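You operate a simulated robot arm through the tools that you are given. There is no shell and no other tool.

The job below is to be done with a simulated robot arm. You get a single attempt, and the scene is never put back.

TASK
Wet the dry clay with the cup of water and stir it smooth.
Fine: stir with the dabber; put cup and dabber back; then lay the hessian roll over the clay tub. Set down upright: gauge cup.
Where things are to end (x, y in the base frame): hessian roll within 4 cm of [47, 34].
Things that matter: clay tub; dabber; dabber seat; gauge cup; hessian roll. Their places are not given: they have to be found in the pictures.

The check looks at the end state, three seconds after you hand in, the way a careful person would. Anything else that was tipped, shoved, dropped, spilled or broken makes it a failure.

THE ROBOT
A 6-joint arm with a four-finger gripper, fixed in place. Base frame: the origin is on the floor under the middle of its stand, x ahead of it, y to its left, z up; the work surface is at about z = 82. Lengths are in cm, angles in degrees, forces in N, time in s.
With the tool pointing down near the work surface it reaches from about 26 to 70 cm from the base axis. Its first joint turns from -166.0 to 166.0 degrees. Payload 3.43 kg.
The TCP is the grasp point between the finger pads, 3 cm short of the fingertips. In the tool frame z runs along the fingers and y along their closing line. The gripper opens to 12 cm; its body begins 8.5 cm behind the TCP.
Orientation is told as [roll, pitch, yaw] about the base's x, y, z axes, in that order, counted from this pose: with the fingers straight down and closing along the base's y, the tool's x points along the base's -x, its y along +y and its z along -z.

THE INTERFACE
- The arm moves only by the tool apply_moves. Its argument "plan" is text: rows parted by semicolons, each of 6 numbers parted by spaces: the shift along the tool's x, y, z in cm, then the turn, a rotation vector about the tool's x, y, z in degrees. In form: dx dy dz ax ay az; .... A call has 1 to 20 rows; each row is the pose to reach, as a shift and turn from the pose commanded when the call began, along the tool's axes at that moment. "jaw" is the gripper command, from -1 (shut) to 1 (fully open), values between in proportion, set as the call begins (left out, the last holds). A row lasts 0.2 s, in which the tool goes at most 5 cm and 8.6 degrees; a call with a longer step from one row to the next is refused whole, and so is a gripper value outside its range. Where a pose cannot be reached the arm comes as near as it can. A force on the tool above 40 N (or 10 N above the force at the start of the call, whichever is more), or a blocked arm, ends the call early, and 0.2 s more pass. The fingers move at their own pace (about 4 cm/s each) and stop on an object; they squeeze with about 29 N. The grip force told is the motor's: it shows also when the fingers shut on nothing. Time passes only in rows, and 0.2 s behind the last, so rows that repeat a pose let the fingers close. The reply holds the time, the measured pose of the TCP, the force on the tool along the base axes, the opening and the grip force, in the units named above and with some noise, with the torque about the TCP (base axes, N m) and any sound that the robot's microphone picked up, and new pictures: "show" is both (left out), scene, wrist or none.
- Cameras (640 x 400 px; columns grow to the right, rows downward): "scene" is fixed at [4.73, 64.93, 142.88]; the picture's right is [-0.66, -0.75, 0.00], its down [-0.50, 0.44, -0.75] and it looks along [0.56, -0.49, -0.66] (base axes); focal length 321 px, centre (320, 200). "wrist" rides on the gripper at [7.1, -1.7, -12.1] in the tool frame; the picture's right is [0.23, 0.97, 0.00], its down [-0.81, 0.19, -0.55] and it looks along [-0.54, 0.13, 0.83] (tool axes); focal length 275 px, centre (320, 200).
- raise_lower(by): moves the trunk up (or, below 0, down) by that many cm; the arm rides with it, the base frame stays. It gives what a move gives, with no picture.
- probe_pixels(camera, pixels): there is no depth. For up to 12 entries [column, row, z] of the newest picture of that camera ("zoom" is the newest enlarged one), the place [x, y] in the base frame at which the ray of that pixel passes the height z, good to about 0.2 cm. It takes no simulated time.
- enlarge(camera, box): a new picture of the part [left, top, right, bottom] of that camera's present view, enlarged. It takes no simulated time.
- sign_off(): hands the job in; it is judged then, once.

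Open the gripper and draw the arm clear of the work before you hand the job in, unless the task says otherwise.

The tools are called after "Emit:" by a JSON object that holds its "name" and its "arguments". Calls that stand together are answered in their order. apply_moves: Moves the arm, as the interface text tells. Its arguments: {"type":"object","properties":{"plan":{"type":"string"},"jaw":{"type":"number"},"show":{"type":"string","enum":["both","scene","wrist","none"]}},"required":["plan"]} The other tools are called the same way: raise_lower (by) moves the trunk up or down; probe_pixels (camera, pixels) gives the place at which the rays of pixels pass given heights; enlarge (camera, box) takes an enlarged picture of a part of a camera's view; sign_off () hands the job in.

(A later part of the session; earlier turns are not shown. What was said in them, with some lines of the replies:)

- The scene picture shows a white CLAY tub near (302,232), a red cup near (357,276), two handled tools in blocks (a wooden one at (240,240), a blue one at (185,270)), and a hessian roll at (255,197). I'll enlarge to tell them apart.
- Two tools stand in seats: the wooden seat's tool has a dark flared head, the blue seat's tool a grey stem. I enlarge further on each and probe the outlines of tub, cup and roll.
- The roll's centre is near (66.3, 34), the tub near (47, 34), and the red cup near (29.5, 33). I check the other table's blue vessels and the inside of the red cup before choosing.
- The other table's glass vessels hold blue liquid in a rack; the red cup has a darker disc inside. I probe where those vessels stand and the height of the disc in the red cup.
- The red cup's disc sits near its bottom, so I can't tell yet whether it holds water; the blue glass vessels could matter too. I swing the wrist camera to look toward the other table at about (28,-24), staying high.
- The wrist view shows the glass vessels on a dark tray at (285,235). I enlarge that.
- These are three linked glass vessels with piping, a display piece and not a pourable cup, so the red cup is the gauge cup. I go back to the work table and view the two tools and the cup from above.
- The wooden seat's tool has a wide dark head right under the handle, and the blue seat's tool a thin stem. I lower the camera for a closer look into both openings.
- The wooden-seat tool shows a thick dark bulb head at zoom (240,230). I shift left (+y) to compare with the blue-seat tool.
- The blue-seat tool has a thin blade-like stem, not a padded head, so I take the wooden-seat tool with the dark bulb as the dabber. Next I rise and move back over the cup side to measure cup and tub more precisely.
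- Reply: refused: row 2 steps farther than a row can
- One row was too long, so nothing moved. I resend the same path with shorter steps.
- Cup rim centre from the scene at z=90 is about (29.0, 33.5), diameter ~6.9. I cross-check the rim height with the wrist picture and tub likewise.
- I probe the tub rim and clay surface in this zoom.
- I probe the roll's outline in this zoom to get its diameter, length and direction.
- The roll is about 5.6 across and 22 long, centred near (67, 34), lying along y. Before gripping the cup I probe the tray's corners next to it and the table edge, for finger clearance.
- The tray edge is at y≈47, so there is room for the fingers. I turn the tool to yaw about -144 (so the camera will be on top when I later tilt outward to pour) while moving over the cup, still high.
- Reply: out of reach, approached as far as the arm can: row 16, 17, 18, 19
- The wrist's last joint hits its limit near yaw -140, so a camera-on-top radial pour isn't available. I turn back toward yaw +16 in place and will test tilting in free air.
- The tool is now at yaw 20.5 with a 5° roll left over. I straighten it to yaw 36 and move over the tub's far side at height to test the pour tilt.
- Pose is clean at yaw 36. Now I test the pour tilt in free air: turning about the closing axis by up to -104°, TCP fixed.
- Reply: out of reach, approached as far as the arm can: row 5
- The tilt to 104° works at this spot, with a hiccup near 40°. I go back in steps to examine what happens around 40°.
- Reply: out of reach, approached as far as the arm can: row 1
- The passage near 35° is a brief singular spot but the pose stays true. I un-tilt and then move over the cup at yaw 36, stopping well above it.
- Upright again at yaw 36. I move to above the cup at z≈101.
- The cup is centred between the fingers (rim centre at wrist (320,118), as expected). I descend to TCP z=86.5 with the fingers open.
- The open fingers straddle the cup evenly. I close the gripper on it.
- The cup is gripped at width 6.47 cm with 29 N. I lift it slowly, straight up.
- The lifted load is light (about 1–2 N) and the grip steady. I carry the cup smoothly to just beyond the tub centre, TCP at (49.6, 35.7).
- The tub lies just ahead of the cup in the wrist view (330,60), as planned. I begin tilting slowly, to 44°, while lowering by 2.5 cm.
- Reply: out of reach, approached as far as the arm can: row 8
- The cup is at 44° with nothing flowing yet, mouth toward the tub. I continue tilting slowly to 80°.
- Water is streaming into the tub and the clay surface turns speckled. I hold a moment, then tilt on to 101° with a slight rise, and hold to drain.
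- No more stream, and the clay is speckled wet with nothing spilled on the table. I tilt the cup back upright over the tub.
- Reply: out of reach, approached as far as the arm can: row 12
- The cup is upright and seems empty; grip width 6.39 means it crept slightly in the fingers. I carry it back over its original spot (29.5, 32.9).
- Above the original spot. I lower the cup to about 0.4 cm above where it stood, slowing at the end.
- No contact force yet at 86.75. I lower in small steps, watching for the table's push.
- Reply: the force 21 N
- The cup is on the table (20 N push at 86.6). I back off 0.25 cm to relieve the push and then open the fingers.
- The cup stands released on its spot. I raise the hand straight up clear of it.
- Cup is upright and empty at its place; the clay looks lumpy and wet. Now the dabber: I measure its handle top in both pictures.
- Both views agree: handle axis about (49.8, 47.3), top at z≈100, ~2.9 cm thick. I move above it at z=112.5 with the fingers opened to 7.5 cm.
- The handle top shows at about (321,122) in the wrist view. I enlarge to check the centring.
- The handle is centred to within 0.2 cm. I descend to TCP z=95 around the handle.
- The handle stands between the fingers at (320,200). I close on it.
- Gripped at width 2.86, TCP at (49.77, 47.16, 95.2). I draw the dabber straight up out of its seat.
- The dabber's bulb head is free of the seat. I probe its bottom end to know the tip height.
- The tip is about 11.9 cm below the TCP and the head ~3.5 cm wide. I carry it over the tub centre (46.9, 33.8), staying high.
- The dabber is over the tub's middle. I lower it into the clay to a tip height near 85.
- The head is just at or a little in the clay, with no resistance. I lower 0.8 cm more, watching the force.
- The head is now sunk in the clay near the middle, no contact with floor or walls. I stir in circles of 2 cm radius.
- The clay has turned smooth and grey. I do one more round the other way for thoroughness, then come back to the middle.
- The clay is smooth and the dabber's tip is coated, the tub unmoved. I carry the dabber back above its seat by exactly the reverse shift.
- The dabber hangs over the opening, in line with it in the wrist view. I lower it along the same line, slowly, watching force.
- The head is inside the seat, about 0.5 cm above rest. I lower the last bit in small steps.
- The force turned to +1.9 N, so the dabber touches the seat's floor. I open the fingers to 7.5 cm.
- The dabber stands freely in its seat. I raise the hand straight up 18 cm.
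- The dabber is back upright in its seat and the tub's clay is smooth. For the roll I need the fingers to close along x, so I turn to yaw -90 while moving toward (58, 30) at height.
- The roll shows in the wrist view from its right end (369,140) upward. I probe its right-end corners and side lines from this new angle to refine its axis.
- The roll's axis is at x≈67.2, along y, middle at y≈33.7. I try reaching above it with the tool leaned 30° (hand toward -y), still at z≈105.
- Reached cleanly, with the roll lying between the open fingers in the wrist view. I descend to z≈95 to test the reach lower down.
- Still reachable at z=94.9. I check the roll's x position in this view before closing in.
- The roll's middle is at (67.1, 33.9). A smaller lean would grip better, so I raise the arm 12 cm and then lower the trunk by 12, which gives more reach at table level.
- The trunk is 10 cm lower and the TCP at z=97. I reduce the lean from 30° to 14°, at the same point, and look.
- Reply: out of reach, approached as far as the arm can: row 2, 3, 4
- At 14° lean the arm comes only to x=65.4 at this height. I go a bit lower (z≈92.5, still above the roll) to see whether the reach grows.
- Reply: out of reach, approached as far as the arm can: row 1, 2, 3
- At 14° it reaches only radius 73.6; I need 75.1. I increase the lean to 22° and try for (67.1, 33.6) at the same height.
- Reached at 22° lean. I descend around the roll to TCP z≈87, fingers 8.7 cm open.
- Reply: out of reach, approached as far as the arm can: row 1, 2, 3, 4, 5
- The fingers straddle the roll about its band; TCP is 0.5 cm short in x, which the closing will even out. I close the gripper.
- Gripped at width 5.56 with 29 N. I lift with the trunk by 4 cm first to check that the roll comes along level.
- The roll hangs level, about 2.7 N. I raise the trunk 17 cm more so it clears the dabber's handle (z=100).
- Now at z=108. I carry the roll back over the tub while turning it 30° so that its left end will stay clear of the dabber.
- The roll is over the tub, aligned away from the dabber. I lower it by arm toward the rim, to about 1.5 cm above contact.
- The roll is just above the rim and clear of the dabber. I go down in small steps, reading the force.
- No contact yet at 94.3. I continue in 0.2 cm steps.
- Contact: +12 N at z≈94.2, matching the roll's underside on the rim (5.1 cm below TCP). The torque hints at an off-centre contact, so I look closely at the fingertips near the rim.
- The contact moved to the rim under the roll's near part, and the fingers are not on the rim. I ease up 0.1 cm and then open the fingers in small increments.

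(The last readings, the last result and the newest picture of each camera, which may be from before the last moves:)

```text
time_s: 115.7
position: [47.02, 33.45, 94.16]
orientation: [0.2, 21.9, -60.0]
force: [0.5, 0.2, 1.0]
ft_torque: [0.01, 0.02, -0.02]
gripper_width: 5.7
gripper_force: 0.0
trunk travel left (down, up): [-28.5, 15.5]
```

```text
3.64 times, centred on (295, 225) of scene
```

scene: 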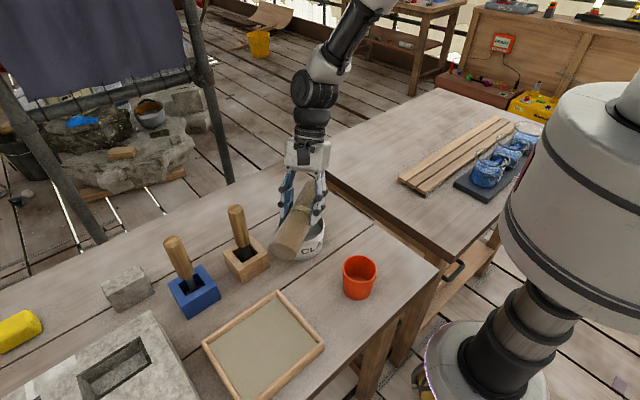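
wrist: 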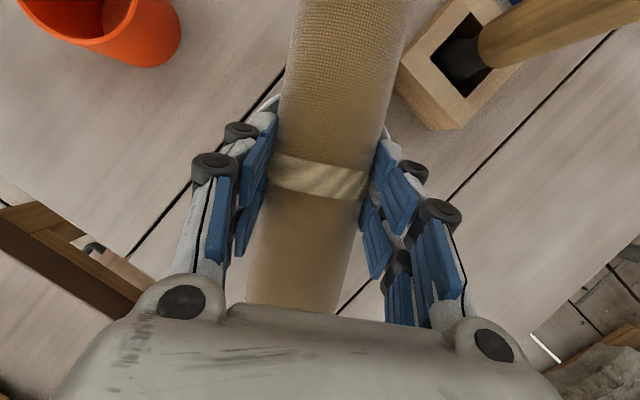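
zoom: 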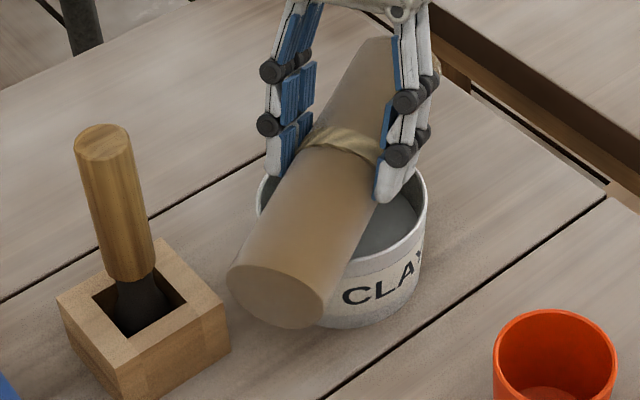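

The roll rests on the tub with the fingers just off it (width 5.7, no grip force). I open a little more and check that it stays.

Emit:
{"name": "apply_moves", "arguments": {"plan": "0 0 0 0 0 0; 0 0 0 0 0 0; 0 0 0 0 0 0; 0 0 0 0 0 0; 0 0 0 0 0 0", "jaw": 0.05, "show": "none"}}

Emit:
{"name": "apply_moves", "arguments": {"plan": "0 0 0 0 0 0; 0 0 0 0 0 0; 0 0 0 0 0 0; 0 0 0 0 0 0; 0 0 0 0 0 0", "jaw": 0.25, "show": "both"}}

Emit:
{"name": "enlarge", "arguments": {"camera": "scene", "box": [240, 170, 350, 280]}}

```text
time_s: 116.9
position: [47.06, 33.48, 94.19]
orientation: [0.1, 21.9, -60.0]
force: [0.1, -0.3, -0.2]
ft_torque: [0.01, -0.03, -0.02]
gripper_width: 6.31
gripper_force: 0.1
trunk travel left (down, up): [-28.5, 15.5]
```

```text
time_s: 118.1
position: [47.09, 33.41, 94.26]
orientation: [0.1, 22.0, -60.0]
force: [-1.1, -0.8, -0.8]
ft_torque: [0.01, -0.01, 0.0]
gripper_width: 7.5
gripper_force: 0.0
trunk travel left (down, up): [-28.5, 15.5]
```

scene: 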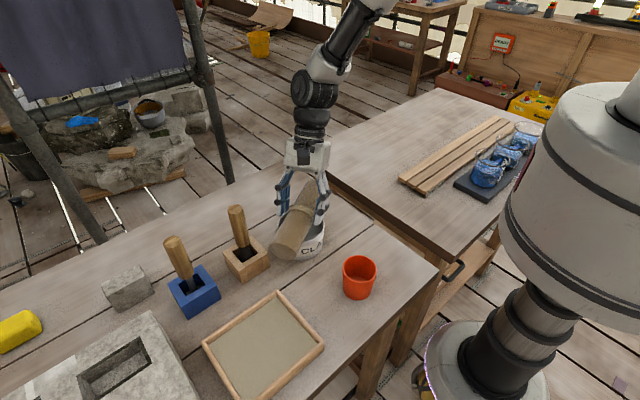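
wrist: 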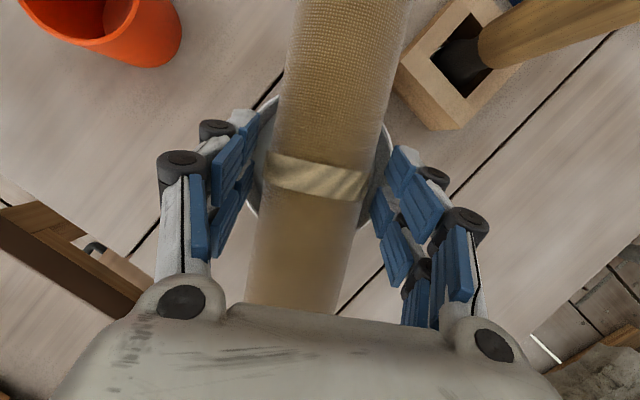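

```text
3.64 times, centred on (295, 225) of scene
```

zoom: 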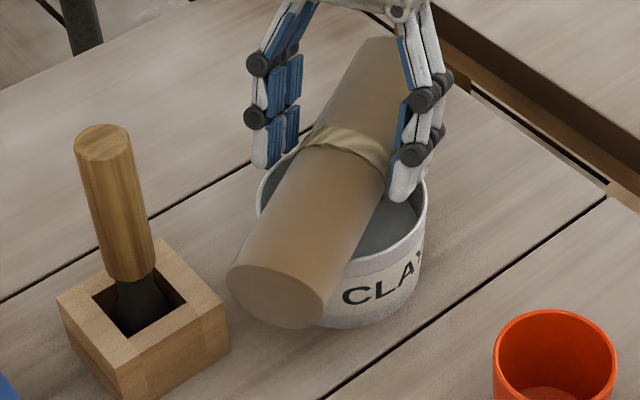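

The roll stays put across the tub. I raise the hand straight up, slowly at first, with the fingers 7.5 cm open.

Emit:
{"name": "apply_moves", "arguments": {"plan": "0.19 0 -0.46 0 0 0; 0.56 0 -1.39 0 0 0; 1.1 0 -2.8 0 0 0; 1.9 0 -4.6 0 0 0; 3 0 -7.4 0 0 0; 4.5 0 -11.1 0 0 0; 6 0 -14.8 0 0 0; 7.46 0 -18.56 0 0 0; 7.46 0 -18.56 0 0 0", "jaw": 0.25, "show": "both"}}

Emit:
{"name": "enlarge", "arguments": {"camera": "scene", "box": [150, 160, 390, 310]}}

```text
time_s: 120.1
position: [47.17, 33.38, 114.15]
orientation: [0.0, 21.9, -60.0]
force: [-0.2, 0.3, -0.3]
ft_torque: [0.02, 0.01, 0.04]
gripper_width: 7.51
gripper_force: 0.0
trunk travel left (down, up): [-28.5, 15.5]
```

scene: 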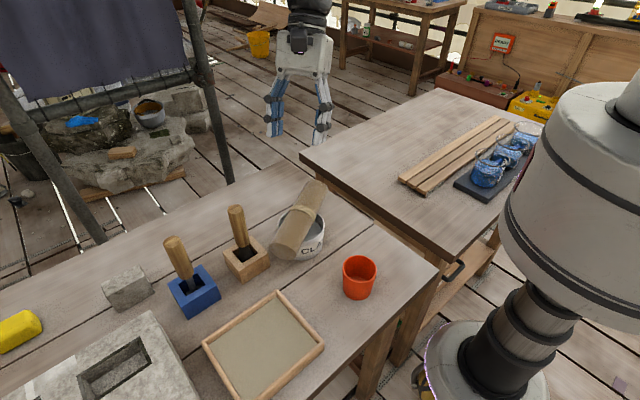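
wrist: 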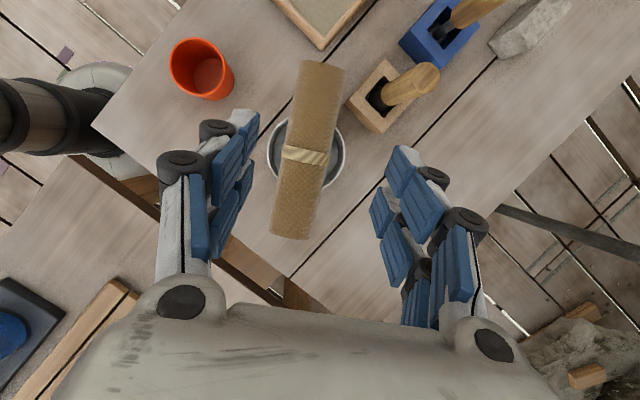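

```text
2.67 times, centred on (270, 235) of scene
```

zoom: 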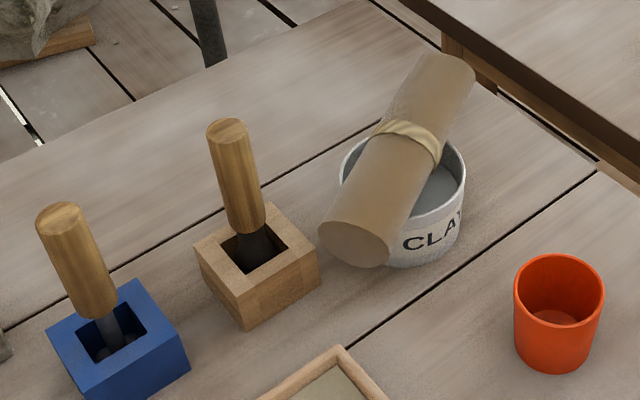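

The roll lies across the tub; cup and dabber stand in place. I verify the roll's centre from both cameras.

Emit:
{"name": "probe_pixels", "arguments": {"camera": "wrist", "pixels": [[305, 157, 94.5], [305, 157, 91.8], [322, 65, 91.8], [290, 235, 91.8], [202, 70, 89]]}}

Emit:
{"name": "probe_pixels", "arguments": {"camera": "scene", "pixels": [[305, 211, 94.5], [304, 215, 91.8], [358, 272, 89]]}}

```text
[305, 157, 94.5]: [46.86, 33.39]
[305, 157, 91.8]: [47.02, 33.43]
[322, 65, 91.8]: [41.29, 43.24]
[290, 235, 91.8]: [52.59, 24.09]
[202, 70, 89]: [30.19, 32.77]
```

```text
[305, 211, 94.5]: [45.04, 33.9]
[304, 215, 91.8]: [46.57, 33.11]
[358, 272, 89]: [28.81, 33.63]
```

The roll's centre is at about (47.0, 33.5), well inside the tolerance. I open the gripper fully and draw the arm up and back, clear of the work.

Emit:
{"name": "apply_moves", "arguments": {"plan": "-0.1 -2 -2.5 0 0 0; -0.2 -4.5 -5 0 0 0; -0.4 -7.5 -7.5 0 0 0; -0.5 -11 -9.5 0 0 0; -0.7 -14.5 -11.2 0 0 0; -0.78 -16.9 -12.16 0 0 0; -0.78 -16.9 -12.16 0 0 0; -0.78 -16.9 -12.16 0 0 0", "jaw": 1, "show": "both"}}

Emit:
{"name": "enlarge", "arguments": {"camera": "scene", "box": [150, 160, 390, 310]}}

```text
time_s: 121.9
position: [35.07, 20.33, 125.21]
orientation: [0.2, 21.9, -59.9]
force: [-0.7, 0.4, 0.5]
ft_torque: [-0.01, -0.01, 0.0]
gripper_width: 12.01
gripper_force: 0.0
trunk travel left (down, up): [-28.5, 15.5]
```

scene: 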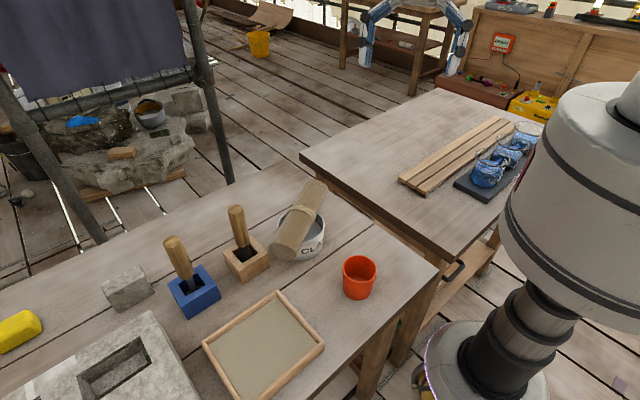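
wrist: 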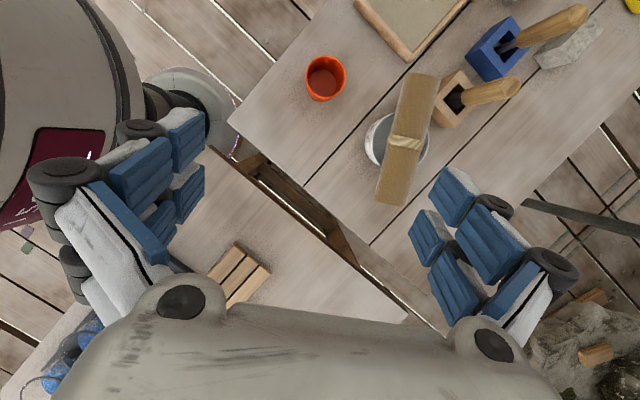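

```text
2.67 times, centred on (270, 235) of scene
```

zoom: 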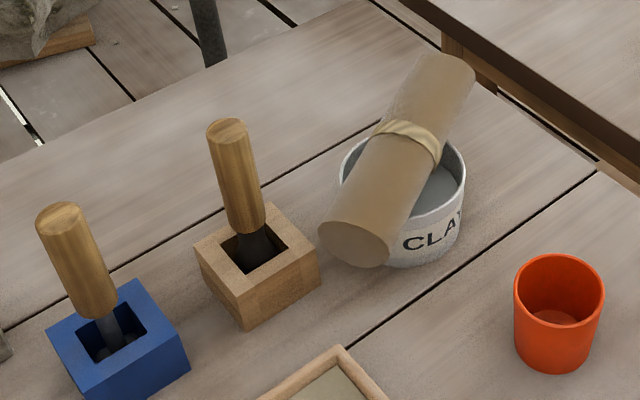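

The final pictures show the roll lying still across the clay tub at about (47, 33.5), the dabber upright in its wooden seat, and the red cup upright on its spot. Nothing is spilled, the gripper is open and the arm is clear, so I hand the job in.

Emit:
{"name": "sign_off", "arguments": {}}

```text
The job is handed in.
```

The job is handed in. The clay was wetted and stirred smooth, and everything is back where it belongs.

- **Clay:** I poured the red gauge cup into the tub, and the stream landed near the middle. Stirring with the dabber turned the lumpy surface smooth and grey, and I saw no spill on the table.
- **Gauge cup:** It is upright on its original spot, at about (29.5, 32.9).
- **Dabber:** It is upright in its wooden seat, with some clay on the tip. I took the tool with the dark bulb head to be the dabber. I left the thin-stemmed tool in the blue seat alone.
- **Hessian roll:** It rests across the tub with its centre at about (47, 33.5), well within the 4 cm allowed. I turned it about 30° so its end stays clear of the dabber's handle, and it stayed still once released.

The gripper is open and the arm is up and clear of the table. The trunk ended about 11 cm higher than it started.
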